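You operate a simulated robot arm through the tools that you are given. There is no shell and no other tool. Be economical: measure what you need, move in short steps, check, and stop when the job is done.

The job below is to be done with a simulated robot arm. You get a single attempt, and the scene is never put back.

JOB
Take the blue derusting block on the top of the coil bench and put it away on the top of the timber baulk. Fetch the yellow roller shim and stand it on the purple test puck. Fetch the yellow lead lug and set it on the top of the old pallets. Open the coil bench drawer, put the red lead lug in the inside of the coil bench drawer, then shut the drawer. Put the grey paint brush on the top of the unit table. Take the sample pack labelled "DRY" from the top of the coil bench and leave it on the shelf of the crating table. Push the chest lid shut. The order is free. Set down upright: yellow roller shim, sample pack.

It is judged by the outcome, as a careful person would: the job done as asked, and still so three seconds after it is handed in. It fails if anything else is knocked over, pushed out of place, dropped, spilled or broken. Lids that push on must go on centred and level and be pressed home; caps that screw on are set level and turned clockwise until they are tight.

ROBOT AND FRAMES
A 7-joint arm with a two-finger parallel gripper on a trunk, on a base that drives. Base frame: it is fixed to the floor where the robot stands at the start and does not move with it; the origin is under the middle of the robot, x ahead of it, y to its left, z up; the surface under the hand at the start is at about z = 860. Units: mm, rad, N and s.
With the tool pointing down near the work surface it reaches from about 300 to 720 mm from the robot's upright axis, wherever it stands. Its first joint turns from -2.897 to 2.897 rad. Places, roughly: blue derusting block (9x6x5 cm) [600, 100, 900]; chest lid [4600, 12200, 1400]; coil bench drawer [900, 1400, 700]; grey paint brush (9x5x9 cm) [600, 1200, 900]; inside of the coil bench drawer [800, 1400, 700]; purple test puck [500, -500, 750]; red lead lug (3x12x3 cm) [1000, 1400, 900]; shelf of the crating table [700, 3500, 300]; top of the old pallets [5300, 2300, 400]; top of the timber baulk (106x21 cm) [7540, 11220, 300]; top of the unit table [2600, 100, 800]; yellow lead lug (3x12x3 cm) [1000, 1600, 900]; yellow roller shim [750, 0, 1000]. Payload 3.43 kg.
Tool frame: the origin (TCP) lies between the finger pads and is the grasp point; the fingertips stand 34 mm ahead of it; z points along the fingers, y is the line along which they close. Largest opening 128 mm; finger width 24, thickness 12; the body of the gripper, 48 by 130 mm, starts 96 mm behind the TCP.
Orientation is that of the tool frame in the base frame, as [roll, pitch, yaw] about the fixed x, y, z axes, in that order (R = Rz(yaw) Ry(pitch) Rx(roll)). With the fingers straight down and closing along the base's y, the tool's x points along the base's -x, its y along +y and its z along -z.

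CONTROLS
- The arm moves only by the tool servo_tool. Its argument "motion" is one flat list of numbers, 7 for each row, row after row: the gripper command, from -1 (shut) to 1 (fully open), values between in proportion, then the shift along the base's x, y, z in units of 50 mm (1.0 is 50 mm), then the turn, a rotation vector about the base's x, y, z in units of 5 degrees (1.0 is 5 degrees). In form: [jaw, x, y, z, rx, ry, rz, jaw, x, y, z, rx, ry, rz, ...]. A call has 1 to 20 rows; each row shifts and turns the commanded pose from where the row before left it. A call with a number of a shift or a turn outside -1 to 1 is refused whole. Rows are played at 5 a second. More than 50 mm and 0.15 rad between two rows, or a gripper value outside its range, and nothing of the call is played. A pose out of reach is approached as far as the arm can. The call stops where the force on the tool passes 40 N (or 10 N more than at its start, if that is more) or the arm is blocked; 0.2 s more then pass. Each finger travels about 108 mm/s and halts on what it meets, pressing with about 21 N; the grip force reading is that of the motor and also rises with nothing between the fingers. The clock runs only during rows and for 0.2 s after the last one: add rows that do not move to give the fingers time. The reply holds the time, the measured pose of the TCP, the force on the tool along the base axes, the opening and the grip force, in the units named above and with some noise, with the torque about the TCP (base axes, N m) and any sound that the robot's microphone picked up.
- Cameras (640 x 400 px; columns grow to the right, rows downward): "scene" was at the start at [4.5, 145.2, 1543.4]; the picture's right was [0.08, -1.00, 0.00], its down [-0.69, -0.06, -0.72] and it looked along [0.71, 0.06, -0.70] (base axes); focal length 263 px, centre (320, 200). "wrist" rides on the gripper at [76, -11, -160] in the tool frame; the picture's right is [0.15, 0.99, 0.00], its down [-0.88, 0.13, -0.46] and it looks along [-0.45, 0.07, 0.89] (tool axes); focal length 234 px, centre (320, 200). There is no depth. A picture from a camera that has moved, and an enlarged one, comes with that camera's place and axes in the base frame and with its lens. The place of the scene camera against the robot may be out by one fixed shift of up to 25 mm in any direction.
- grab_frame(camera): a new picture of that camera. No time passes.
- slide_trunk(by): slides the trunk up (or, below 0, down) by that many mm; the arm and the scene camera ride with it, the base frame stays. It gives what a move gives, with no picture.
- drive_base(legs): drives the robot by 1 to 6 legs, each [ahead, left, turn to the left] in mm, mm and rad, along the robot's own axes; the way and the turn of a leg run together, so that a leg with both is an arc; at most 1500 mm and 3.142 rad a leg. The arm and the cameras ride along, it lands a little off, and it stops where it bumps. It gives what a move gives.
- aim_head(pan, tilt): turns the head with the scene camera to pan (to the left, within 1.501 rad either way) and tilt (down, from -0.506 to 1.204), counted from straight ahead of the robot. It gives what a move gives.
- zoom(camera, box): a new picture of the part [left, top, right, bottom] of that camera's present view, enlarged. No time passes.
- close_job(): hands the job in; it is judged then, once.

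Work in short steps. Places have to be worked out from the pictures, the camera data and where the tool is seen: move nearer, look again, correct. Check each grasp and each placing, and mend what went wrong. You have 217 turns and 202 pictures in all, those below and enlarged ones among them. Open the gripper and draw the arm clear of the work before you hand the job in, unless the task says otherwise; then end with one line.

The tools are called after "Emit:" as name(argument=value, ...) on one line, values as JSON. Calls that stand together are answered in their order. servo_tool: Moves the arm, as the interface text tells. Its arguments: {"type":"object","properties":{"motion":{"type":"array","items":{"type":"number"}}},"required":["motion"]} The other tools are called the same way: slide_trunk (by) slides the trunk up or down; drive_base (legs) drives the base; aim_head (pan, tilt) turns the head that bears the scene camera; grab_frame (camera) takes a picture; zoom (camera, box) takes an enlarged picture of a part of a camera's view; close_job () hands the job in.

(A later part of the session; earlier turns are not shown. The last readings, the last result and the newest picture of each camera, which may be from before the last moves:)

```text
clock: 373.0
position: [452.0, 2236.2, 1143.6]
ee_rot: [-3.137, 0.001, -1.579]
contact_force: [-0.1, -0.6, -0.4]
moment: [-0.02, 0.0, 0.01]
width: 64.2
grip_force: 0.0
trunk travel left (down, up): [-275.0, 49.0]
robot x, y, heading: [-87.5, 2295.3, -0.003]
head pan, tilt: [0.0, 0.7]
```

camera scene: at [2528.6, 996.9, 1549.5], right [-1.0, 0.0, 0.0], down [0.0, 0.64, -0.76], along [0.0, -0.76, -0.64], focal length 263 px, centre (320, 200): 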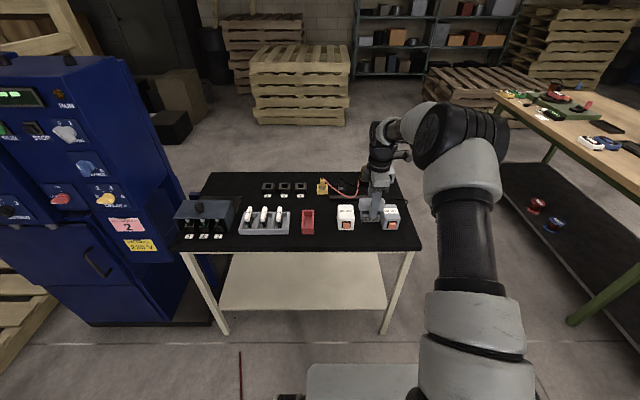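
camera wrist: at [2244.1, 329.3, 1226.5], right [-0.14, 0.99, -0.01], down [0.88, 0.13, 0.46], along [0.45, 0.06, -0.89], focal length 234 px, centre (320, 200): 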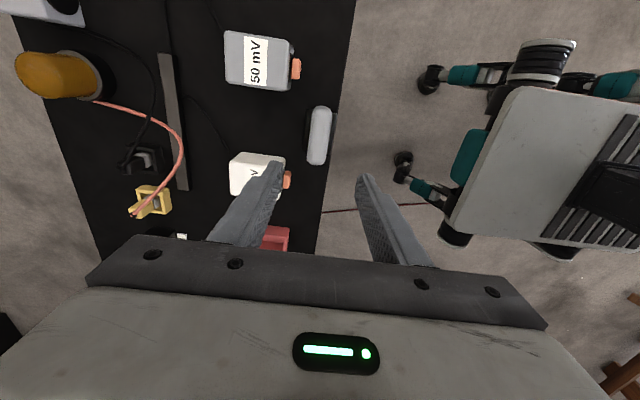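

Emit:
drive_base(legs=[[0, -1070, 0], [0, -1070, 0]])

Emit:
grab_frame(camera="wrist")

Emit:
grab_frame(camera="scene")

```text
clock: 394.3
position: [460.4, 39.5, 1143.7]
ee_rot: [-3.136, 0.001, -1.576]
contact_force: [-0.1, 0.5, 0.2]
moment: [-0.03, 0.01, -0.01]
width: 63.9
grip_force: 0.0
trunk travel left (down, up): [-275.0, 49.0]
robot x, y, heading: [-78.4, 94.1, -0.001]
head pan, tilt: [0.0, 0.7]
```

```text
71 pictures are left
camera wrist: at [471.1, -37.0, 1303.5], right [-0.99, -0.14, -0.01], down [-0.13, 0.88, 0.46], along [-0.06, 0.45, -0.89], focal length 234 px, centre (320, 200)
```

wrist: 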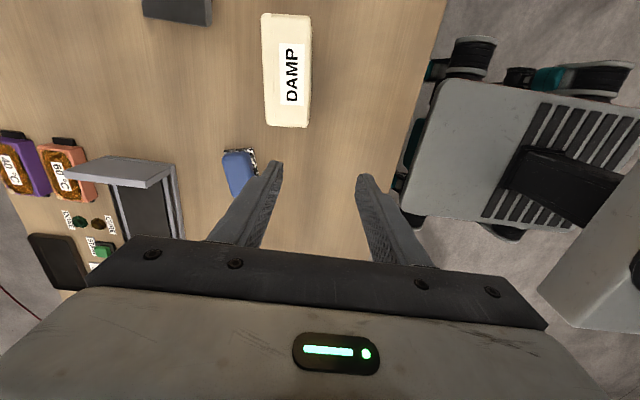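

```text
70 pictures are left
camera scene: at [-68.1, 232.3, 1549.5], right [0.0, -1.0, 0.0], down [-0.64, 0.0, -0.76], along [0.76, 0.0, -0.64], focal length 263 px, centre (320, 200)
```

scene: 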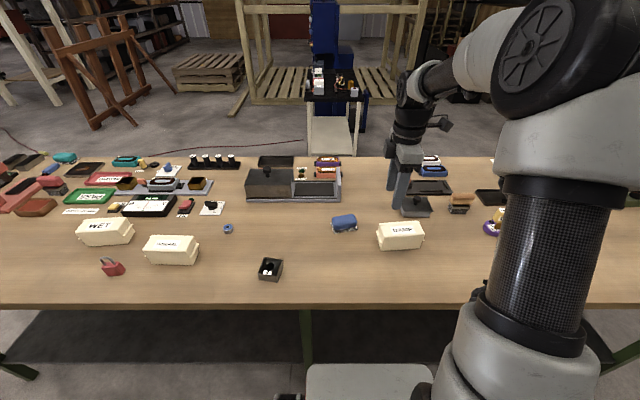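

Emit:
zoom(camera="scene", box=[310, 195, 390, 245])

Emit:
zoom(camera="wrist", box=[200, 130, 300, 202])

```text
8.00 times, centred on (350, 220) of scene
camera zoom: at [-68.1, 232.3, 1549.5], right [0.0, -1.0, 0.0], down [-0.64, 0.0, -0.76], along [0.76, 0.0, -0.64], focal length 2107 px, centre (80, 40)
```

zoom: 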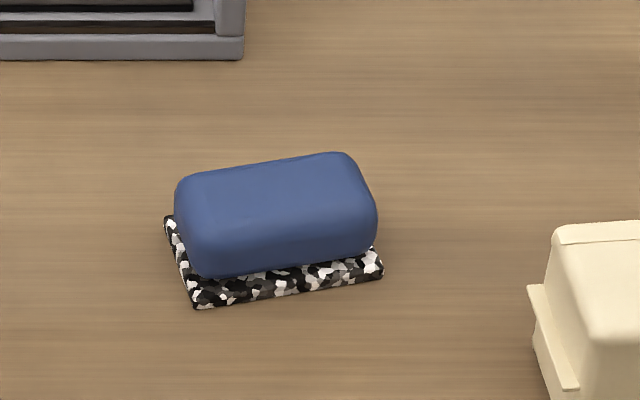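

```text
5.56 times, centred on (250, 166) of wrist
camera zoom: at [471.1, -37.0, 1303.5], right [-0.99, -0.14, -0.01], down [-0.13, 0.88, 0.46], along [-0.06, 0.45, -0.89], focal length 1301 px, centre (709, 389)
```

zoom: 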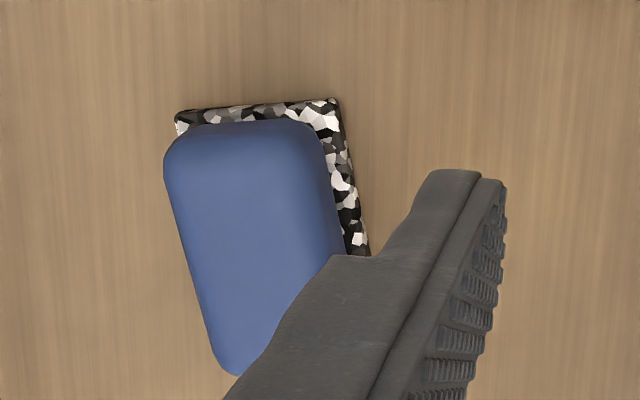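

Block: centre ≈(602,144), long axis turned +14° from y. I drive ahead 40, turn the hand +13.6° and hover above it.

Emit:
drive_base(legs=[[40, 0, 0]])

Emit:
servo_tool(motion=[0.3, 0.7, 0.7, 0, 0, 0, 0.907, 0.3, 0.7, 0.7, 0, 0, 0, 0.907, 0.3, 0.6, 0.68, 0, 0, 0, 0.907, 0.3, 0, 0, -0.8, 0, 0, 0, 0.3, 0, 0, -0.8, 0, 0, 0, 0.3, 0, 0, -0.5, 0, 0, 0, 0.3, 0, 0, 0, 0, 0, 0])

Emit:
grab_frame(camera="wrist")

```text
clock: 395.2
position: [500.0, 38.9, 1143.8]
ee_rot: [-3.135, 0.001, -1.576]
contact_force: [0.3, 1.0, -0.8]
moment: [0.0, 0.0, 0.04]
width: 63.8
grip_force: 0.1
trunk travel left (down, up): [-275.0, 49.0]
robot x, y, heading: [-35.2, 94.5, -0.003]
head pan, tilt: [0.0, 0.7]
```

```text
clock: 396.8
position: [596.9, 144.2, 1038.2]
ee_rot: [-3.138, 0.002, -1.337]
contact_force: [-0.6, -0.4, 0.6]
moment: [0.03, -0.01, -0.01]
width: 83.0
grip_force: 0.1
trunk travel left (down, up): [-275.0, 49.0]
robot x, y, heading: [-36.7, 93.4, -0.0]
head pan, tilt: [0.0, 0.7]
```

```text
67 pictures are left
camera wrist: at [624.7, 72.3, 1198.4], right [-0.93, -0.37, -0.01], down [-0.33, 0.83, 0.46], along [-0.16, 0.43, -0.89], focal length 234 px, centre (320, 200)
```

wrist: 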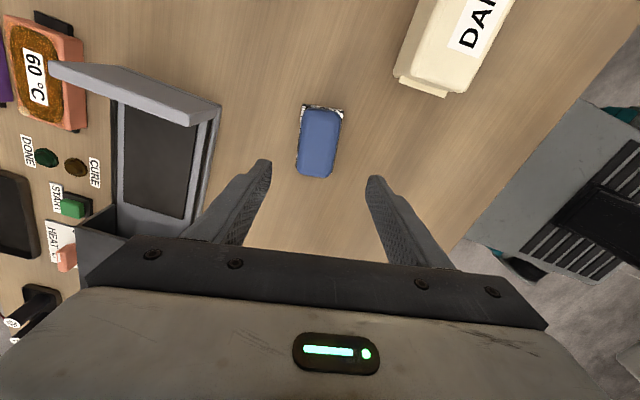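

Small corrections (+3°, +3/−3 mm), then descend to z≈911, close, lift.

Emit:
servo_tool(motion=[0.3, 0.05, -0.06, -0.5, 0, 0, 0.6, 0.3, 0, 0, -0.8, 0, 0, 0, 0.3, 0, 0, -0.8, 0, 0, 0, 0.3, 0, 0, -0.45, 0, 0, 0, 0.3, 0, 0, 0, 0, 0, 0, -1, 0, 0, 0, 0, 0, 0, -1, 0, 0, 0, 0, 0, 0, -1, 0, 0, 0, 0, 0, 0, -1, 0, 0, 0, 0, 0, 0, -1, 0, 0, 0.6, 0, 0, 0, -1, 0, 0, 1, 0, 0, 0, -1, 0, 0, 1, 0, 0, 0, -1, 0, 0, 0, 0, 0, 0])

Emit:
grab_frame(camera="wrist")

Emit:
zoom(camera="scene", box=[270, 130, 430, 250])

```text
clock: 399.6
position: [602.1, 139.2, 1039.8]
ee_rot: [-3.136, 0.004, -1.285]
contact_force: [-0.1, -0.2, -1.3]
moment: [0.01, -0.02, -0.05]
width: 49.7
grip_force: 21.5
trunk travel left (down, up): [-275.0, 49.0]
robot x, y, heading: [-37.6, 95.4, -0.007]
head pan, tilt: [0.0, 0.7]
```

```text
66 pictures are left
camera wrist: at [633.3, 69.0, 1200.3], right [-0.91, -0.42, -0.01], down [-0.38, 0.81, 0.46], along [-0.19, 0.42, -0.89], focal length 234 px, centre (320, 200)
```

wrist: 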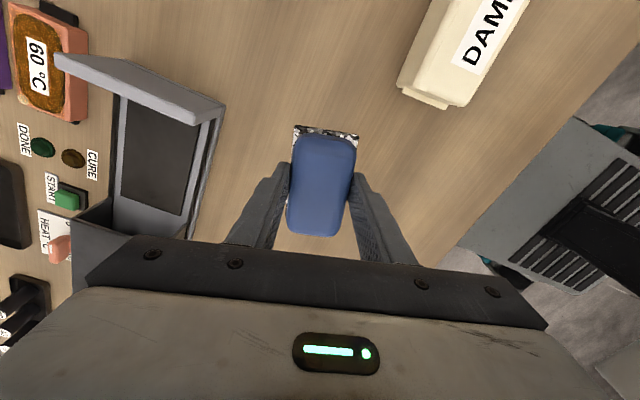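

```text
3.33 times, centred on (350, 190) of scene
camera zoom: at [-30.0, 232.3, 1549.4], right [0.0, -1.0, 0.0], down [-0.64, 0.0, -0.76], along [0.76, 0.0, -0.64], focal length 878 px, centre (220, 233)
```

zoom: 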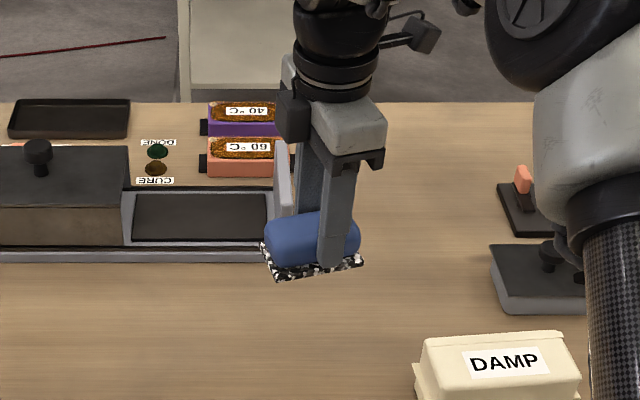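

Block held. Now the long trip: back around the bench's left end to the open aisle.

Emit:
drive_base(legs=[[-130, 0, 0], [0, 1070, 0], [0, 1070, 0], [1000, 0, 0], [1000, 0, 0]])

Emit:
drive_base(legs=[[0, 0, 1.57]])

Emit:
aim_head(pan=-0.3, tilt=0.2)

Emit:
grab_frame(camera="scene")

```text
clock: 430.9
position: [2390.8, 2335.8, 1040.1]
ee_rot: [-3.137, 0.003, -1.269]
contact_force: [-0.4, 0.4, -1.4]
moment: [0.01, 0.0, -0.01]
width: 49.5
grip_force: 21.4
trunk travel left (down, up): [-275.0, 49.0]
robot x, y, heading: [1750.2, 2280.0, 0.015]
head pan, tilt: [0.0, 0.7]
```

```text
clock: 435.2
position: [1692.1, 2918.0, 1038.1]
ee_rot: [-3.136, 0.002, 0.309]
contact_force: [0.2, 0.4, -1.9]
moment: [-0.01, -0.03, 0.01]
width: 49.5
grip_force: 21.1
trunk travel left (down, up): [-275.0, 49.0]
robot x, y, heading: [1749.1, 2277.0, 1.595]
head pan, tilt: [0.0, 0.7]
```

```text
clock: 436.1
position: [1692.7, 2918.2, 1039.5]
ee_rot: [-3.135, 0.0, 0.308]
contact_force: [-0.3, 0.2, -0.1]
moment: [0.01, -0.03, 0.03]
width: 49.4
grip_force: 21.4
trunk travel left (down, up): [-275.0, 49.0]
robot x, y, heading: [1753.5, 2282.4, 1.589]
head pan, tilt: [-0.3, 0.201]
```

```text
64 pictures are left
camera scene: at [1652.2, 2274.5, 1594.8], right [0.96, -0.27, 0.0], down [-0.05, -0.19, -0.98], along [0.27, 0.94, -0.2], focal length 263 px, centre (320, 200)
```

scene: 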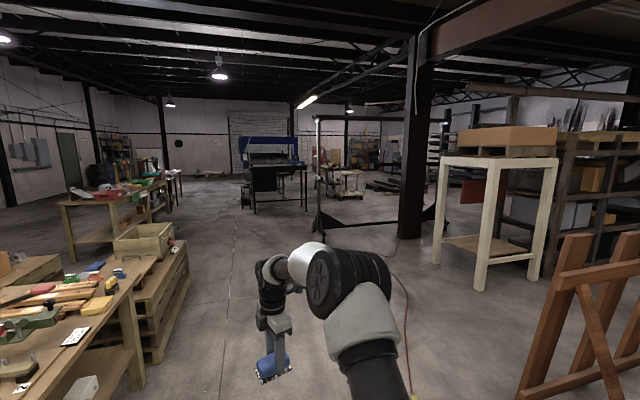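

The aisle ahead (x≈1500–2500) is open up to a gantry (y≈7000) and a blue machine (y≈8700). I advance to y≈5900 and look again.

Emit:
drive_base(legs=[[1250, -100, -0.019], [1250, -80, 0], [1100, -80, 0]])

Emit:
aim_head(pan=-0.7, tilt=0.15)

Emit:
grab_frame(camera="scene")

Emit:
aim_head(pan=0.0, tilt=0.15)

Emit:
grab_frame(camera="scene")

```text
clock: 453.4
position: [1934.7, 6482.9, 1040.5]
ee_rot: [-3.137, 0.003, 0.297]
contact_force: [-1.1, -0.6, -1.0]
moment: [-0.01, -0.02, 0.03]
width: 49.4
grip_force: 21.1
trunk travel left (down, up): [-275.0, 49.0]
robot x, y, heading: [1983.4, 5843.3, 1.582]
head pan, tilt: [-0.3, 0.201]
```

```text
clock: 454.3
position: [1934.6, 6483.4, 1039.4]
ee_rot: [-3.136, 0.003, 0.295]
contact_force: [-0.3, -0.2, -1.4]
moment: [-0.03, 0.0, 0.0]
width: 49.5
grip_force: 21.1
trunk travel left (down, up): [-275.0, 49.0]
robot x, y, heading: [1986.5, 5844.3, 1.579]
head pan, tilt: [-0.7, 0.15]
```

```text
63 pictures are left
camera scene: at [1918.9, 5823.8, 1599.6], right [0.77, -0.64, 0.0], down [-0.1, -0.12, -0.99], along [0.63, 0.76, -0.15], focal length 263 px, centre (320, 200)
```

scene: 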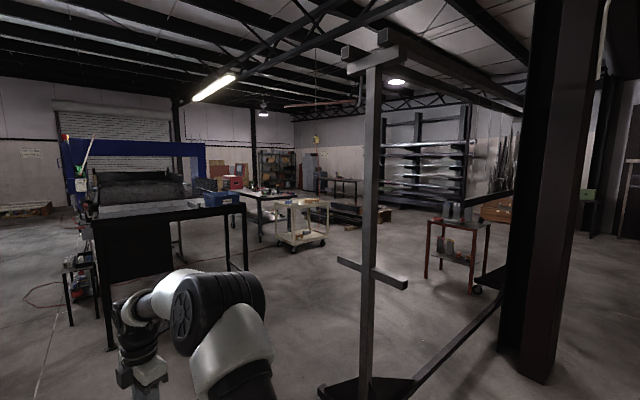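

```text
clock: 455.4
position: [1934.6, 6483.5, 1038.9]
ee_rot: [-3.138, 0.003, 0.297]
contact_force: [-0.4, 0.1, -1.9]
moment: [0.01, -0.01, -0.01]
width: 49.7
grip_force: 21.2
trunk travel left (down, up): [-275.0, 49.0]
robot x, y, heading: [1988.7, 5842.5, 1.576]
head pan, tilt: [0.0, 0.15]
```

```text
62 pictures are left
camera scene: at [1859.1, 5844.9, 1599.6], right [1.0, 0.01, 0.0], down [0.0, -0.15, -0.99], along [-0.01, 0.99, -0.15], focal length 263 px, centre (320, 200)
```

scene: 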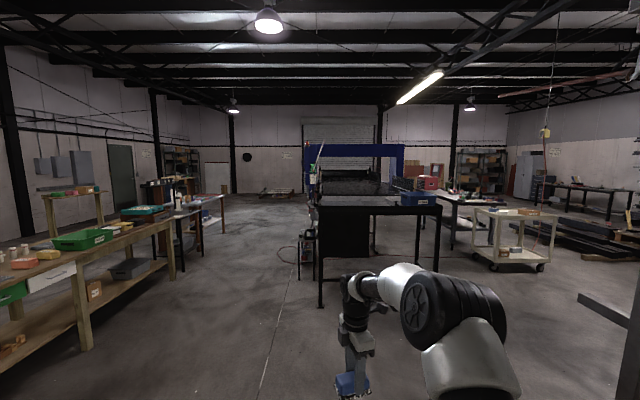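

I can see the dark beam pile (baulk) at the right and the gantry foot near (3000,6950). I go up to y≈7300, turn toward the right, and drive through the gap.

Emit:
drive_base(legs=[[1450, 0, 0], [0, 0, -1.18], [1100, 0, 0], [1000, 0, 0]])

Emit:
aim_head(pan=0.3, tilt=0.2)

Emit:
grab_frame(camera="scene")

```text
clock: 475.7
position: [4431.5, 8503.5, 1040.1]
ee_rot: [-3.137, 0.001, -0.863]
contact_force: [-0.2, 0.4, -2.4]
moment: [0.01, 0.01, -0.02]
width: 49.6
grip_force: 20.5
trunk travel left (down, up): [-275.0, 49.0]
robot x, y, heading: [3866.0, 8197.4, 0.422]
head pan, tilt: [0.0, 0.15]
```

```text
clock: 476.5
position: [4431.0, 8503.6, 1039.1]
ee_rot: [-3.136, 0.002, -0.862]
contact_force: [0.8, 0.3, -2.0]
moment: [-0.03, 0.0, 0.02]
width: 49.6
grip_force: 20.8
trunk travel left (down, up): [-275.0, 49.0]
robot x, y, heading: [3865.0, 8196.0, 0.42]
head pan, tilt: [0.3, 0.201]
```

```text
61 pictures are left
camera scene: at [3809.4, 8349.8, 1594.9], right [0.66, -0.75, 0.0], down [-0.15, -0.13, -0.98], along [0.74, 0.65, -0.2], focal length 263 px, centre (320, 200)
```

scene: 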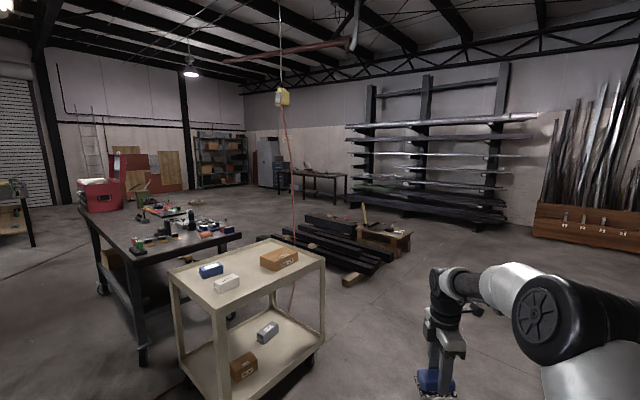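

Zoom on the baulk pile and red chest.

Emit:
zoom(camera="scene", box=[250, 190, 430, 300])

Emit:
zoom(camera="scene", box=[40, 130, 220, 242])

```text
3.56 times, centred on (340, 245) of scene
camera zoom: at [3809.4, 8349.8, 1594.9], right [0.66, -0.75, 0.0], down [-0.15, -0.13, -0.98], along [0.74, 0.65, -0.2], focal length 936 px, centre (249, 40)
```

zoom: 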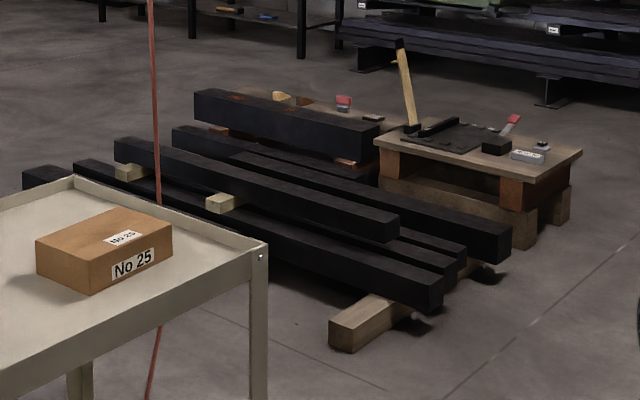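

```text
3.56 times, centred on (130, 186) of scene
camera zoom: at [3809.4, 8349.8, 1594.9], right [0.66, -0.75, 0.0], down [-0.15, -0.13, -0.98], along [0.74, 0.65, -0.2], focal length 936 px, centre (996, 250)
```

zoom: 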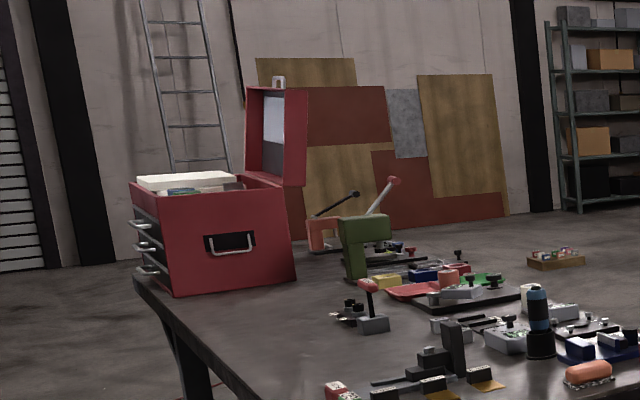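

The baulk runs along y (10695–11788) at x≈7400–7620, with beams on its −x side; its +x side faces an open aisle. I drive to (8400,9000) first.

Emit:
drive_base(legs=[[0, 0, -0.245], [1150, 0, 0], [1150, 0, 0], [1150, 0, 0], [1150, 0, 0]])

Emit:
drive_base(legs=[[0, 0, 1.4]])

Emit:
aim_head(pan=0.3, tilt=0.35)

Emit:
grab_frame(camera="scene")

```text
clock: 499.7
position: [9030.7, 9250.4, 1039.9]
ee_rot: [-3.137, 0.003, -1.074]
contact_force: [-0.2, 0.1, -0.8]
moment: [-0.04, 0.02, 0.03]
width: 49.6
grip_force: 21.8
trunk travel left (down, up): [-275.0, 49.0]
robot x, y, heading: [8415.6, 9071.1, 0.214]
head pan, tilt: [0.3, 0.201]
```

```text
clock: 503.6
position: [8347.7, 9709.6, 1039.6]
ee_rot: [-3.136, 0.001, 0.316]
contact_force: [0.1, 0.1, -1.7]
moment: [-0.01, -0.01, 0.01]
width: 49.3
grip_force: 20.9
trunk travel left (down, up): [-275.0, 49.0]
robot x, y, heading: [8414.5, 9069.9, 1.603]
head pan, tilt: [0.3, 0.201]
```

```text
clock: 504.3
position: [8348.1, 9708.5, 1040.0]
ee_rot: [-3.137, 0.003, 0.317]
contact_force: [0.0, -1.0, -2.5]
moment: [0.01, 0.0, -0.01]
width: 49.4
grip_force: 21.0
trunk travel left (down, up): [-275.0, 49.0]
robot x, y, heading: [8415.3, 9073.8, 1.6]
head pan, tilt: [0.3, 0.351]
```

```text
58 pictures are left
camera scene: at [8259.9, 9063.6, 1580.9], right [0.95, 0.33, 0.0], down [0.11, -0.32, -0.94], along [-0.31, 0.89, -0.34], focal length 263 px, centre (320, 200)
```

scene: 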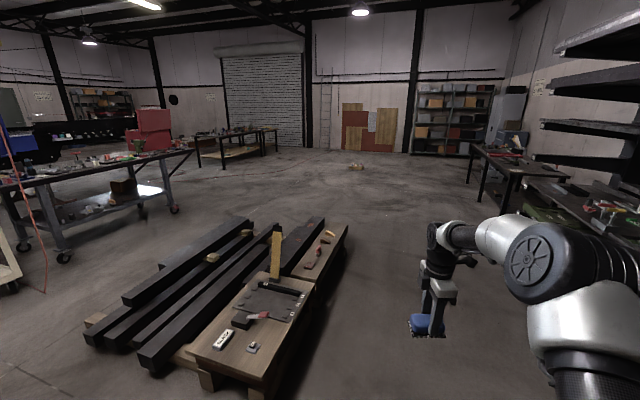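

The wooden baulk top is visible with a few items on it. I drive up the aisle to y≈11220 and turn to face it.

Emit:
drive_base(legs=[[1075, 0, -0.03], [1075, 0, 0], [0, 0, 1.57]])

Emit:
aim_head(pan=0.0, tilt=0.75)

Emit:
grab_frame(camera="scene")

Emit:
grab_frame(camera="wrist")

```text
clock: 518.7
position: [7785.0, 11171.9, 1040.2]
ee_rot: [-3.136, 0.002, 1.799]
contact_force: [0.8, 0.8, -1.1]
moment: [0.01, -0.02, 0.01]
width: 49.4
grip_force: 21.3
trunk travel left (down, up): [-275.0, 49.0]
robot x, y, heading: [8424.2, 11181.3, 3.081]
head pan, tilt: [0.3, 0.351]
```

```text
clock: 519.5
position: [7785.3, 11172.1, 1039.6]
ee_rot: [-3.135, 0.001, 1.8]
contact_force: [-1.0, 0.2, -2.1]
moment: [-0.01, -0.01, -0.01]
width: 49.4
grip_force: 21.2
trunk travel left (down, up): [-275.0, 49.0]
robot x, y, heading: [8425.5, 11180.1, 3.087]
head pan, tilt: [0.0, 0.75]
```

```text
57 pictures are left
camera scene: at [8437.2, 11039.0, 1545.3], right [0.06, 1.0, 0.0], down [0.68, -0.04, -0.73], along [-0.73, 0.04, -0.68], focal length 263 px, centre (320, 200)
```

scene: 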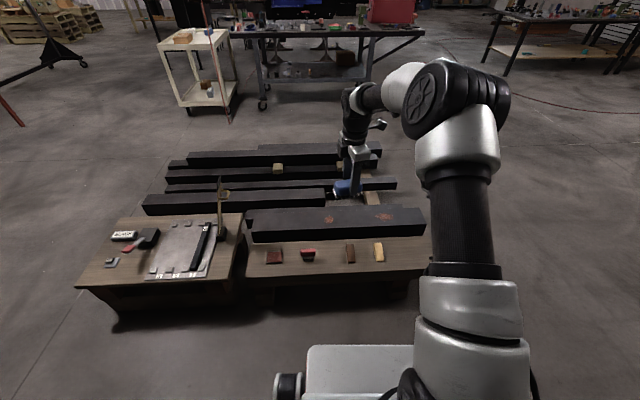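

```text
56 pictures are left
camera wrist: at [7757.2, 11243.7, 1199.9], right [0.93, 0.37, -0.01], down [0.33, -0.83, 0.46], along [0.16, -0.43, -0.89], focal length 234 px, centre (320, 200)
```

wrist: 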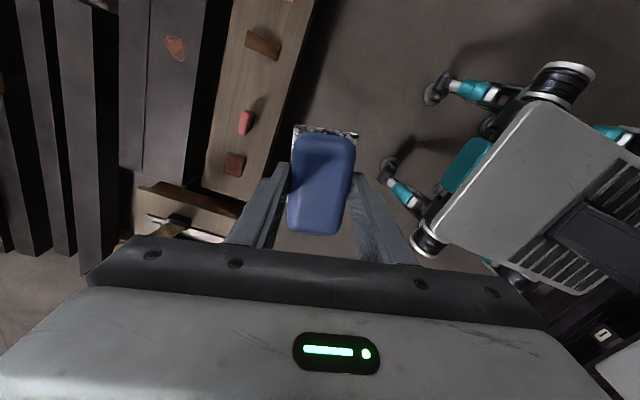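

The wooden baulk spans x≈7445–7655 (wrist view) with four small items; the +y end (y>11450) is free. I strafe right 395 and go ahead 310.

Emit:
drive_base(legs=[[0, -395, 0.05], [310, 0, 0]])

Emit:
slide_trunk(by=-275)

Emit:
grab_frame(camera="wrist")

Emit:
grab_frame(camera="scene")

```text
clock: 525.6
position: [7487.3, 11545.3, 1039.0]
ee_rot: [-3.137, 0.002, 1.842]
contact_force: [-0.7, -0.1, -0.3]
moment: [-0.01, -0.01, -0.02]
width: 49.6
grip_force: 20.7
trunk travel left (down, up): [-275.0, 49.0]
robot x, y, heading: [8125.8, 11579.3, 3.129]
head pan, tilt: [0.0, 0.75]
```

```text
clock: 528.4
position: [7488.4, 11543.8, 764.7]
ee_rot: [-3.137, 0.0, 1.843]
contact_force: [-0.6, -0.2, -0.9]
moment: [0.0, 0.0, -0.02]
width: 49.5
grip_force: 21.0
trunk travel left (down, up): [0.0, 324.0]
robot x, y, heading: [8131.1, 11575.3, 3.13]
head pan, tilt: [0.0, 0.75]
```

```text
55 pictures are left
camera wrist: at [7458.5, 11614.5, 925.0], right [0.91, 0.41, -0.01], down [0.36, -0.81, 0.46], along [0.18, -0.42, -0.89], focal length 234 px, centre (320, 200)
```

wrist: 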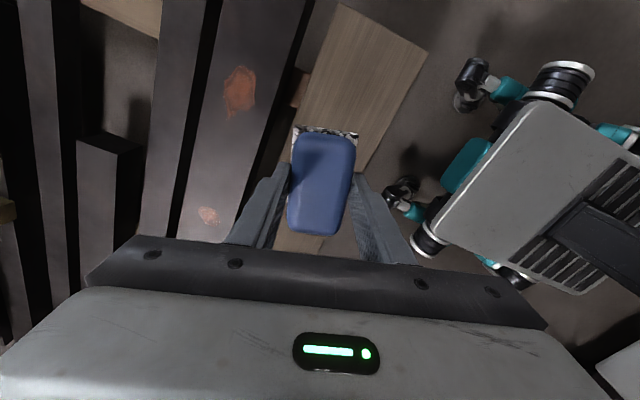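

```text
54 pictures are left
camera scene: at [8146.5, 11437.9, 1270.3], right [0.02, 1.0, 0.0], down [0.68, -0.01, -0.73], along [-0.73, 0.01, -0.68], focal length 263 px, centre (320, 200)
```

scene: 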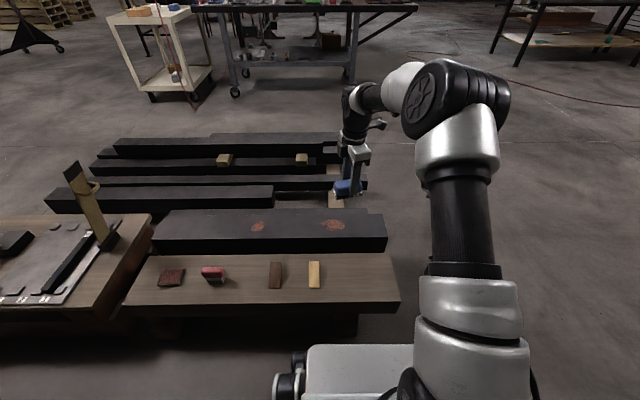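

Baulk end at y≈11760; target (7546,11590). Shift and lower to z≈415.

Emit:
servo_tool(motion=[-1, 0.58, 0.46, 0, 0, 0, 0, -1, 0.58, 0.46, 0, 0, 0, 0, -1, 0, 0, -1, 0, 0, 0, -1, 0, 0, -1, 0, 0, 0, -1, 0, 0, -1, 0, 0, 0, -1, 0, 0, -1, 0, 0, 0, -1, 0, 0, -1, 0, 0, 0, -1, 0, 0, -1, 0, 0, 0, -1, 0, 0, -0.6, 0, 0, 0, -1, 0, 0, 0, 0, 0, 0])

Emit:
grab_frame(camera="wrist")

Emit:
grab_frame(camera="scene")

```text
clock: 530.6
position: [7549.0, 11589.0, 434.6]
ee_rot: [-3.137, 0.002, 1.843]
contact_force: [0.2, -0.4, -1.1]
moment: [-0.03, 0.0, -0.01]
width: 49.4
grip_force: 20.7
trunk travel left (down, up): [0.0, 324.0]
robot x, y, heading: [8130.5, 11580.0, 3.124]
head pan, tilt: [0.0, 0.75]
```

```text
53 pictures are left
camera wrist: at [7518.7, 11659.9, 594.3], right [0.91, 0.41, -0.01], down [0.36, -0.81, 0.46], along [0.18, -0.42, -0.89], focal length 234 px, centre (320, 200)
```

wrist: 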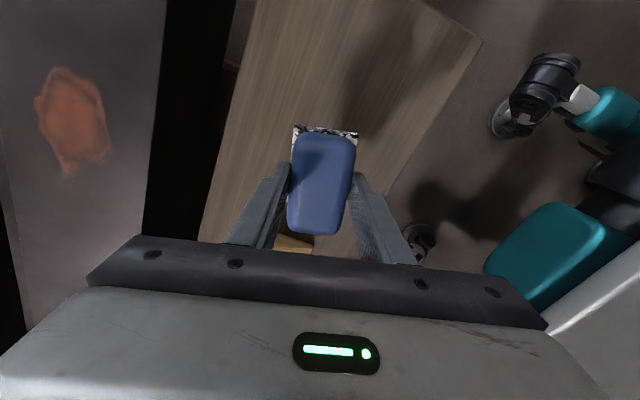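

```text
52 pictures are left
camera scene: at [8146.5, 11437.9, 1270.2], right [0.02, 1.0, 0.0], down [0.68, -0.01, -0.73], along [-0.73, 0.01, -0.68], focal length 263 px, centre (320, 200)
```

scene: 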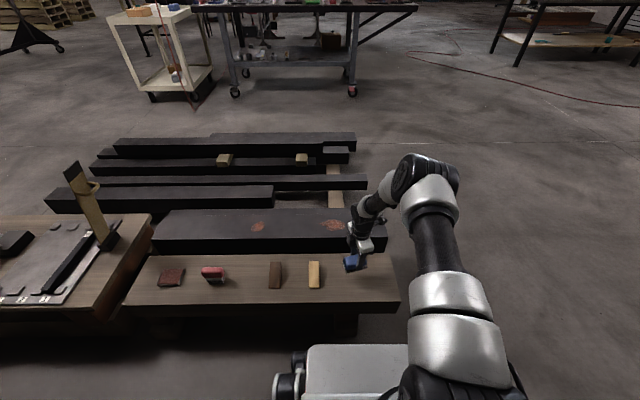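

Well centred on the baulk. Lower to contact.

Emit:
servo_tool(motion=[-1, 0, 0, -0.6, 0, 0, 0, -1, 0, 0, -0.5, 0, 0, 0, -1, 0, 0, -0.2, 0, 0, 0, -1, 0, 0, 0, 0, 0, 0])

Emit:
servo_tool(motion=[-1, 0, 0, -0.12, 0, 0, 0, -1, 0, 0, -0.12, 0, 0, 0, -1, 0, 0, 0, 0, 0, 0])

```text
clock: 531.6
position: [7548.0, 11589.7, 368.9]
ee_rot: [-3.135, 0.0, 1.841]
contact_force: [0.2, 0.2, -0.1]
moment: [0.0, 0.0, 0.01]
width: 49.4
grip_force: 20.9
trunk travel left (down, up): [0.0, 324.0]
robot x, y, heading: [8125.5, 11581.0, 3.131]
head pan, tilt: [0.0, 0.75]
```

```text
clock: 532.4
position: [7548.6, 11590.2, 355.5]
ee_rot: [-3.137, 0.003, 1.844]
contact_force: [-0.2, 0.5, -1.3]
moment: [0.02, -0.03, -0.02]
width: 49.7
grip_force: 21.2
trunk travel left (down, up): [0.0, 324.0]
robot x, y, heading: [8126.3, 11584.1, 3.123]
head pan, tilt: [0.0, 0.75]
```

Emit:
servo_tool(motion=[-1, 0, 0, -0.1, 0, 0, 0, -1, 0, 0, 0, 0, 0, 0])

Emit:
servo_tool(motion=[-1, 0, 0, -0.1, 0, 0, 0, -1, 0, 0, 0, 0, 0, 0])

Emit:
servo_tool(motion=[-1, 0, 0, -0.08, 0, 0, 0, -1, 0, 0, 0, 0, 0, 0])

```text
clock: 533.0
position: [7548.1, 11591.7, 350.5]
ee_rot: [-3.136, 0.003, 1.841]
contact_force: [-0.7, -0.1, -1.3]
moment: [-0.03, -0.01, -0.01]
width: 49.2
grip_force: 21.2
trunk travel left (down, up): [0.0, 324.0]
robot x, y, heading: [8128.2, 11577.6, 3.126]
head pan, tilt: [0.0, 0.75]
```

```text
clock: 533.6
position: [7547.5, 11590.7, 347.7]
ee_rot: [-3.134, 0.001, 1.84]
contact_force: [6.0, 1.8, 20.4]
moment: [0.14, -0.46, 0.02]
width: 49.8
grip_force: 20.8
trunk travel left (down, up): [0.0, 324.0]
robot x, y, heading: [8128.9, 11580.1, 3.125]
head pan, tilt: [0.0, 0.75]
```

```text
clock: 534.2
position: [7546.6, 11590.1, 343.5]
ee_rot: [-3.133, 0.0, 1.839]
contact_force: [3.0, 0.9, 20.7]
moment: [0.17, -0.45, 0.0]
width: 49.5
grip_force: 21.0
trunk travel left (down, up): [0.0, 324.0]
robot x, y, heading: [8131.1, 11581.9, 3.131]
head pan, tilt: [0.0, 0.75]
```

Contact at ~348. Ease off, release, and rise.

Emit:
servo_tool(motion=[-1, 0, 0, 0.08, 0, 0, 0, -0.1, 0, 0, 0, 0, 0, 0, 0.1, 0, 0, 0, 0, 0, 0, 0.2, 0, 0, 0, 0, 0, 0, 0.2, 0, 0, 0.5, 0, 0, 0, 0.2, 0, 0, 1, 0, 0, 0, 0.2, 0, 0, 1, 0, 0, 0, 0.2, 0, 0, 1, 0, 0, 0, 0.2, 0, 0, 1, 0, 0, 0])

Emit:
grab_frame(camera="wrist")

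Emit:
slide_trunk(by=275)

```text
clock: 536.2
position: [7548.5, 11591.1, 571.5]
ee_rot: [-3.139, 0.001, 1.844]
contact_force: [-0.1, 0.1, -1.0]
moment: [0.03, 0.0, 0.0]
width: 76.9
grip_force: 0.0
trunk travel left (down, up): [0.0, 324.0]
robot x, y, heading: [8125.9, 11579.5, 3.125]
head pan, tilt: [0.0, 0.75]
```

```text
51 pictures are left
camera wrist: at [7518.4, 11661.5, 731.6], right [0.91, 0.41, 0.0], down [0.36, -0.81, 0.46], along [0.18, -0.42, -0.89], focal length 234 px, centre (320, 200)
```

wrist: 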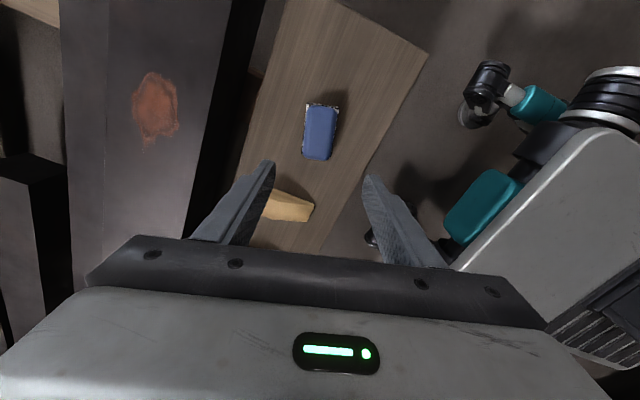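

```text
clock: 539.0
position: [7548.4, 11591.2, 844.6]
ee_rot: [-3.135, 0.001, 1.842]
contact_force: [-0.2, -0.7, 0.0]
moment: [0.03, -0.03, 0.02]
width: 76.9
grip_force: 0.0
trunk travel left (down, up): [-275.0, 49.0]
robot x, y, heading: [8131.7, 11578.8, 3.122]
head pan, tilt: [0.0, 0.75]
```

The blue block is on the baulk. Now the red chest: look at it from here.

Emit:
aim_head(pan=-0.15, tilt=0.15)

Emit:
grab_frame(camera="scene")

```text
clock: 540.0
position: [7547.9, 11589.9, 846.8]
ee_rot: [-3.136, 0.002, 1.842]
contact_force: [-0.5, -0.3, 0.3]
moment: [0.02, -0.01, 0.04]
width: 76.9
grip_force: 0.2
trunk travel left (down, up): [-275.0, 49.0]
robot x, y, heading: [8126.4, 11578.7, 3.127]
head pan, tilt: [-0.15, 0.15]
```

```text
50 pictures are left
camera scene: at [8137.9, 11451.9, 1599.5], right [0.16, 0.99, 0.0], down [0.15, -0.02, -0.99], along [-0.98, 0.16, -0.15], focal length 263 px, centre (320, 200)
```

scene: 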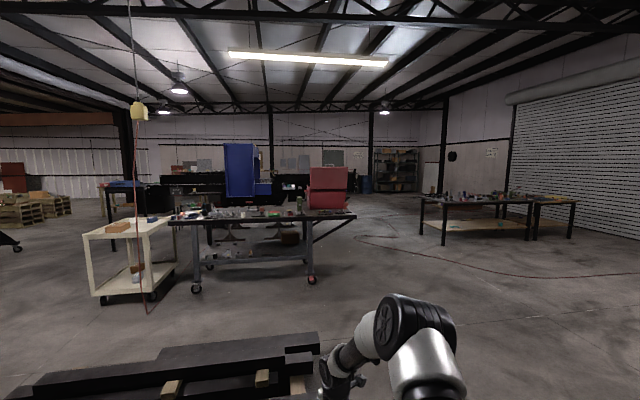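

Emit:
zoom(camera="scene", box=[160, 150, 370, 290])

```text
2.86 times, centred on (265, 220) of scene
camera zoom: at [8137.9, 11451.9, 1599.5], right [0.16, 0.99, 0.0], down [0.15, -0.02, -0.99], along [-0.98, 0.16, -0.15], focal length 752 px, centre (477, 143)
```

zoom: 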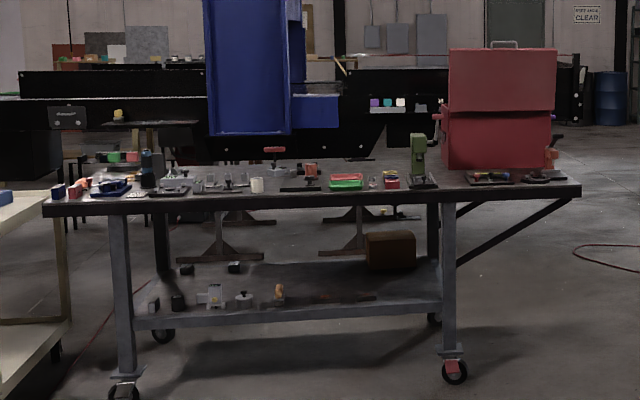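

The lid stands open, hinged on the chest's +x side (hinge z≈1215, top≈1510), so it must be pushed toward −x. I will approach from the table's +y end. Drive: strafe right, then ahead, and look.

Emit:
servo_tool(motion=[0, 0, 0, 1, 0, 0, 0, 0, 0, 0, 1, 0, 0, 0, 0, 0, 0, 1, 0, 0, 0, 0, 0, 0, 1, 0, 0, 0])

Emit:
drive_base(legs=[[-150, -750, 0.01], [0, -800, 0], [1300, 0, 0], [1300, 0, 0]])

Emit:
aim_head(pan=0.5, tilt=0.2)

Emit:
grab_frame(camera="scene")

```text
clock: 541.0
position: [7548.3, 11592.7, 1046.2]
ee_rot: [-3.137, 0.002, 1.841]
contact_force: [0.3, 0.3, -0.5]
moment: [-0.01, -0.02, 0.0]
width: 64.1
grip_force: 0.0
trunk travel left (down, up): [-275.0, 49.0]
robot x, y, heading: [8128.7, 11581.5, 3.128]
head pan, tilt: [-0.15, 0.15]
```

```text
clock: 568.4
position: [5083.3, 13054.8, 1045.5]
ee_rot: [-3.136, 0.001, 1.887]
contact_force: [-0.6, -0.5, -0.8]
moment: [0.01, -0.04, -0.01]
width: 64.2
grip_force: 0.2
trunk travel left (down, up): [-275.0, 49.0]
robot x, y, heading: [5668.0, 13069.1, -3.112]
head pan, tilt: [-0.15, 0.15]
```

```text
clock: 569.5
position: [5084.9, 13054.6, 1046.7]
ee_rot: [-3.137, 0.001, 1.887]
contact_force: [0.2, -0.3, -0.6]
moment: [0.0, 0.01, -0.02]
width: 64.0
grip_force: 0.0
trunk travel left (down, up): [-275.0, 49.0]
robot x, y, heading: [5663.8, 13069.1, -3.111]
head pan, tilt: [0.499, 0.201]
```

```text
48 pictures are left
camera scene: at [5691.9, 12882.9, 1594.9], right [-0.5, 0.86, 0.0], down [0.17, 0.1, -0.98], along [-0.85, -0.49, -0.2], focal length 263 px, centre (320, 200)
```

scene: 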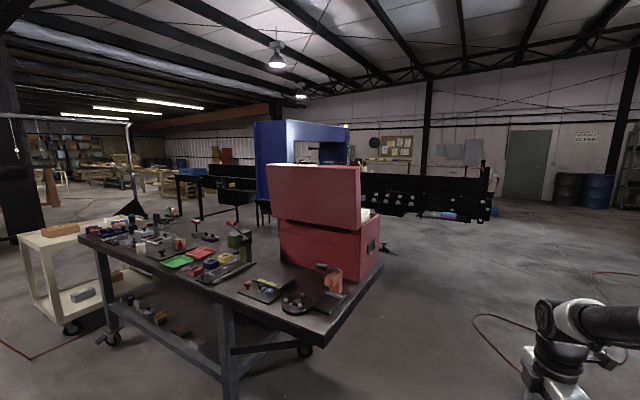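

Chest: +y end at y≈12460, x≈4270–4630, hinge near (4625, z 1226), lid about vertical. I drive to (4560,13330) and turn to face −y.

Emit:
drive_base(legs=[[1080, -300, 0], [0, 0, 1.54]])

Emit:
slide_trunk(by=49)

Emit:
aim_head(pan=0.0, tilt=0.3)

Emit:
grab_frame(camera="scene")

```text
clock: 579.0
position: [4577.9, 12756.9, 1047.0]
ee_rot: [-3.135, 0.002, -2.875]
contact_force: [0.2, 0.3, 0.5]
moment: [0.0, 0.02, 0.0]
width: 63.6
grip_force: 0.0
trunk travel left (down, up): [-275.0, 49.0]
robot x, y, heading: [4591.5, 13336.6, -1.592]
head pan, tilt: [0.499, 0.201]
```

```text
clock: 579.9
position: [4576.8, 12756.6, 1095.6]
ee_rot: [-3.136, 0.001, -2.875]
contact_force: [0.5, 0.6, 0.3]
moment: [0.03, 0.01, 0.0]
width: 63.9
grip_force: 0.1
trunk travel left (down, up): [-324.0, 0.0]
robot x, y, heading: [4592.0, 13338.6, -1.59]
head pan, tilt: [0.499, 0.201]
```

```text
clock: 580.8
position: [4578.0, 12757.5, 1095.3]
ee_rot: [-3.137, 0.001, -2.876]
contact_force: [0.7, -0.4, 0.1]
moment: [0.01, -0.02, -0.07]
width: 64.1
grip_force: 0.0
trunk travel left (down, up): [-324.0, 0.0]
robot x, y, heading: [4593.4, 13336.9, -1.592]
head pan, tilt: [0.0, 0.3]
```

```text
47 pictures are left
camera scene: at [4747.0, 13329.6, 1634.6], right [-1.0, 0.02, 0.0], down [0.01, 0.3, -0.96], along [-0.02, -0.96, -0.3], focal length 263 px, centre (320, 200)
```

scene: 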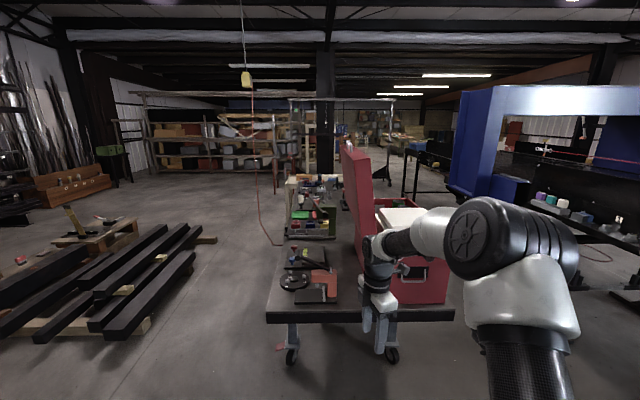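

Emit:
zoom(camera="scene", box=[260, 130, 470, 330])

```text
2.00 times, centred on (365, 230) of scene
camera zoom: at [4747.0, 13329.6, 1634.6], right [-1.0, 0.02, 0.0], down [0.01, 0.3, -0.96], along [-0.02, -0.96, -0.3], focal length 527 px, centre (230, 140)
```

zoom: 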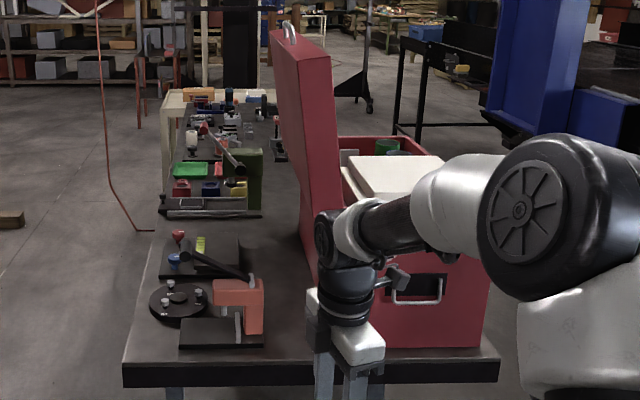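

The lid leans ~6° past vertical: outer face from (4583,z1228) to (4613,z1497). I close the gripper, turn the tool to point −y horizontally, rising to z≈1440 and shifting to x≈4670 (outside the lid).

Emit:
servo_tool(motion=[-1, 0.6, 0, 0, 0, 0, -1, -1, 0.6, 0, 0, 0, 0, -1, -1, 0.6, 0, 0, 0, 0, -1])

Emit:
servo_tool(motion=[-1, 0, 0, 0.4, -1, 0, 0, -1, 0, 0, 0.4, -1, 0, 0, -1, 0, 0, 0.4, -1, 0, 0, -1, 0, 0, 0.4, -1, 0, 0, -1, 0, 0, 0.4, -1, 0, 0, -1, 0, 0, 0.4, -1, 0, 0, -1, 0, 0, 0.4, -1, 0, 0, -1, 0, 0, 0.4, -1, 0, 0, -1, 0, 0, 0.4, -1, 0, 0, -1, 0, 0, 0.4, -1, 0, 0, -1, 0, 0, 0.4, -1, 0, 0, -1, 0, 0, 0.4, -1, 0, 0, -1, 0, 0, 0.4, -1, 0, 0, -1, 0, 0, 0.4, -1, 0, 0, -1, 0, 0, 0.4, -1, 0, 0, -1, 0, 0, 0.4, -1, 0, 0, -1, 0, 0, 0.3, -1, 0, 0, -1, 0, 0, 0.2, -0.9, 0, 0])

Emit:
grab_frame(camera="wrist")

Emit:
grab_frame(camera="scene")

```text
clock: 581.6
position: [4665.3, 12756.0, 1095.7]
ee_rot: [-3.135, 0.001, -3.141]
contact_force: [-0.6, 0.1, 0.1]
moment: [0.0, 0.01, -0.07]
width: 0.3
grip_force: 20.7
trunk travel left (down, up): [-324.0, 0.0]
robot x, y, heading: [4593.0, 13331.3, -1.592]
head pan, tilt: [0.0, 0.3]
```

```text
clock: 585.4
position: [4668.5, 12756.4, 1440.7]
ee_rot: [-1.572, -0.003, -3.141]
contact_force: [-0.3, -0.2, 0.2]
moment: [-0.02, -0.01, -0.01]
width: 0.0
grip_force: 21.1
trunk travel left (down, up): [-324.0, 0.0]
robot x, y, heading: [4591.8, 13338.0, -1.593]
head pan, tilt: [0.0, 0.3]
```

```text
45 pictures are left
camera wrist: at [4592.2, 12916.1, 1452.5], right [-0.15, 0.0, -0.99], down [0.88, 0.46, -0.13], along [0.45, -0.89, -0.07], focal length 234 px, centre (320, 200)
```

wrist: 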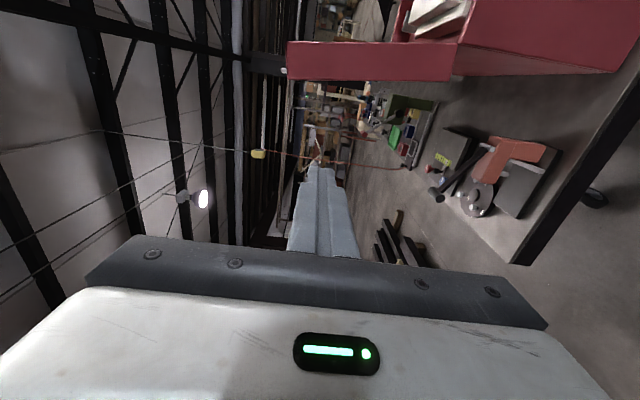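

```text
44 pictures are left
camera scene: at [4746.9, 13329.6, 1634.6], right [-1.0, 0.02, 0.0], down [0.01, 0.3, -0.96], along [-0.02, -0.95, -0.3], focal length 263 px, centre (320, 200)
```

scene: 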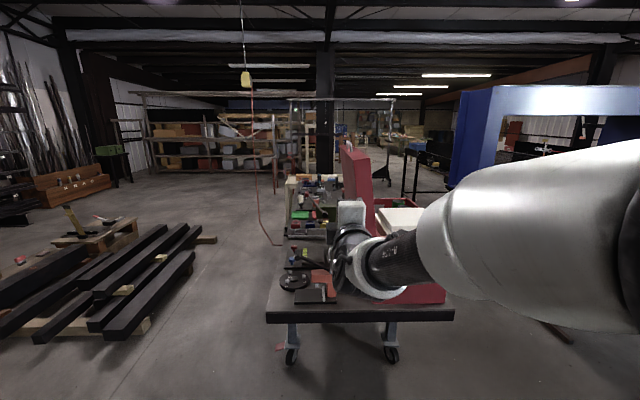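

The finger bundle lines up outside the lid (outer face x≈4600 at z≈1500, hinge ≈(4561,1227)). I drive ahead 335 mm so the fingers overlap the lid's end.

Emit:
drive_base(legs=[[335, 0, 0.02]])

Emit:
grab_frame(camera="wrist")

Emit:
grab_frame(camera="scene")

```text
clock: 587.6
position: [4677.8, 12421.9, 1439.7]
ee_rot: [-1.576, -0.005, -3.119]
contact_force: [0.2, -0.2, -0.7]
moment: [0.0, 0.02, -0.01]
width: 0.0
grip_force: 21.3
trunk travel left (down, up): [-324.0, 0.0]
robot x, y, heading: [4590.9, 13000.0, -1.575]
head pan, tilt: [0.0, 0.3]
```

```text
43 pictures are left
camera wrist: at [4599.0, 12579.6, 1452.1], right [-0.15, 0.0, -0.99], down [0.87, 0.48, -0.13], along [0.47, -0.88, -0.07], focal length 234 px, centre (320, 200)
```

wrist: 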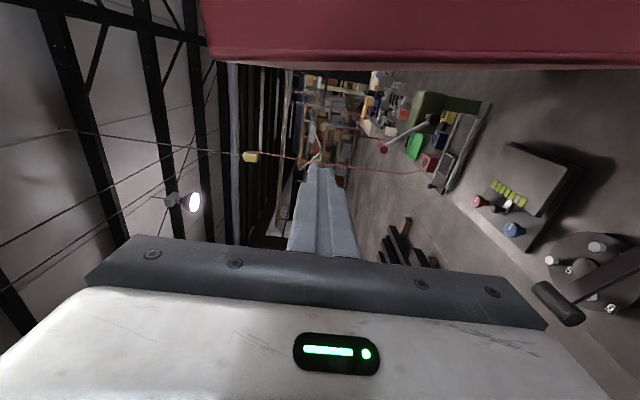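

```text
42 pictures are left
camera scene: at [4743.8, 12996.3, 1634.6], right [-1.0, 0.0, 0.0], down [0.0, 0.3, -0.96], along [0.0, -0.96, -0.3], focal length 263 px, centre (320, 200)
```

scene: 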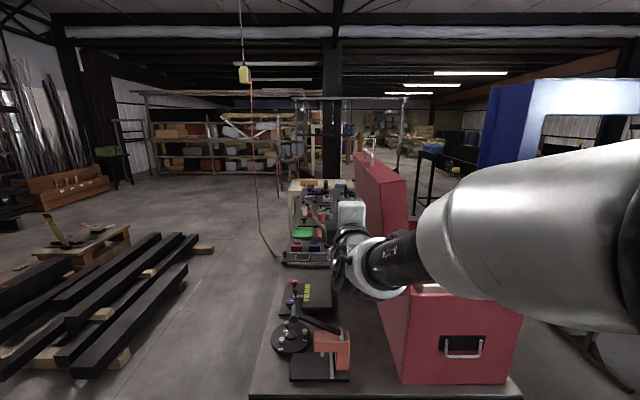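

I push toward −x up to the vertical position first and check for contact.

Emit:
servo_tool(motion=[-1, -0.5, 0, 0, 0, 0, 0, -1, -0.5, 0, 0, 0, 0, 0, -1, -0.4, 0, 0, 0, 0, 0, -1, -0.4, 0, 0, 0, 0, 0, -1, -0.4, 0, 0, 0, 0, 0, -1, 0, 0, 0, 0, 0, 0])

Emit:
grab_frame(camera="wrist")

Emit:
grab_frame(camera="scene")

```text
clock: 589.0
position: [4568.6, 12422.6, 1437.1]
ee_rot: [-1.575, -0.004, -3.116]
contact_force: [-0.5, -0.3, -0.4]
moment: [0.02, -0.02, 0.06]
width: 0.2
grip_force: 21.4
out of reach, approached as far as the arm can: row 2
trunk travel left (down, up): [-324.0, 0.0]
robot x, y, heading: [4592.2, 13004.4, -1.571]
head pan, tilt: [0.0, 0.3]
```

```text
41 pictures are left
camera wrist: at [4489.3, 12580.1, 1450.3], right [-0.15, 0.0, -0.99], down [0.87, 0.48, -0.13], along [0.47, -0.88, -0.07], focal length 234 px, centre (320, 200)
```

wrist: 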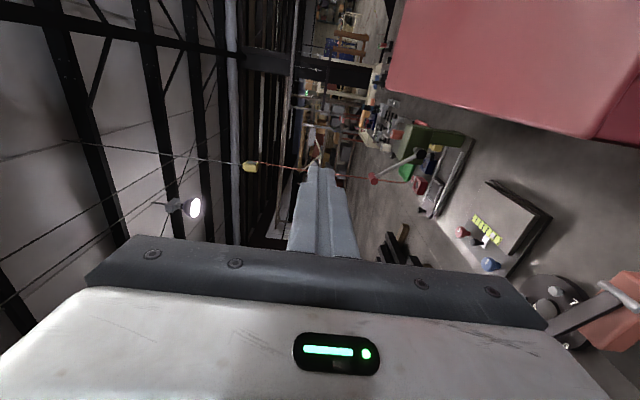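

```text
40 pictures are left
camera scene: at [4743.3, 12997.0, 1634.6], right [-1.0, 0.0, 0.0], down [0.0, 0.3, -0.96], along [0.0, -0.96, -0.3], focal length 263 px, centre (320, 200)
```

scene: 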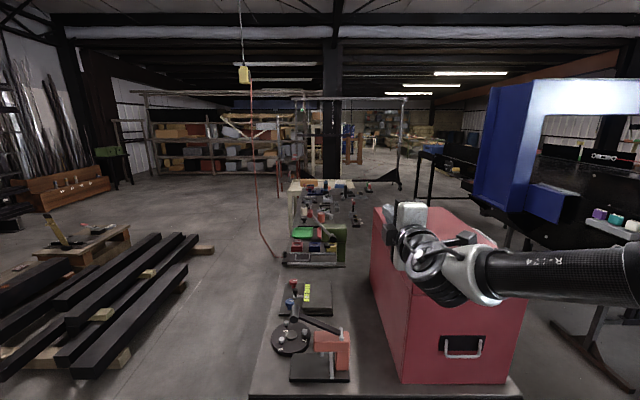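

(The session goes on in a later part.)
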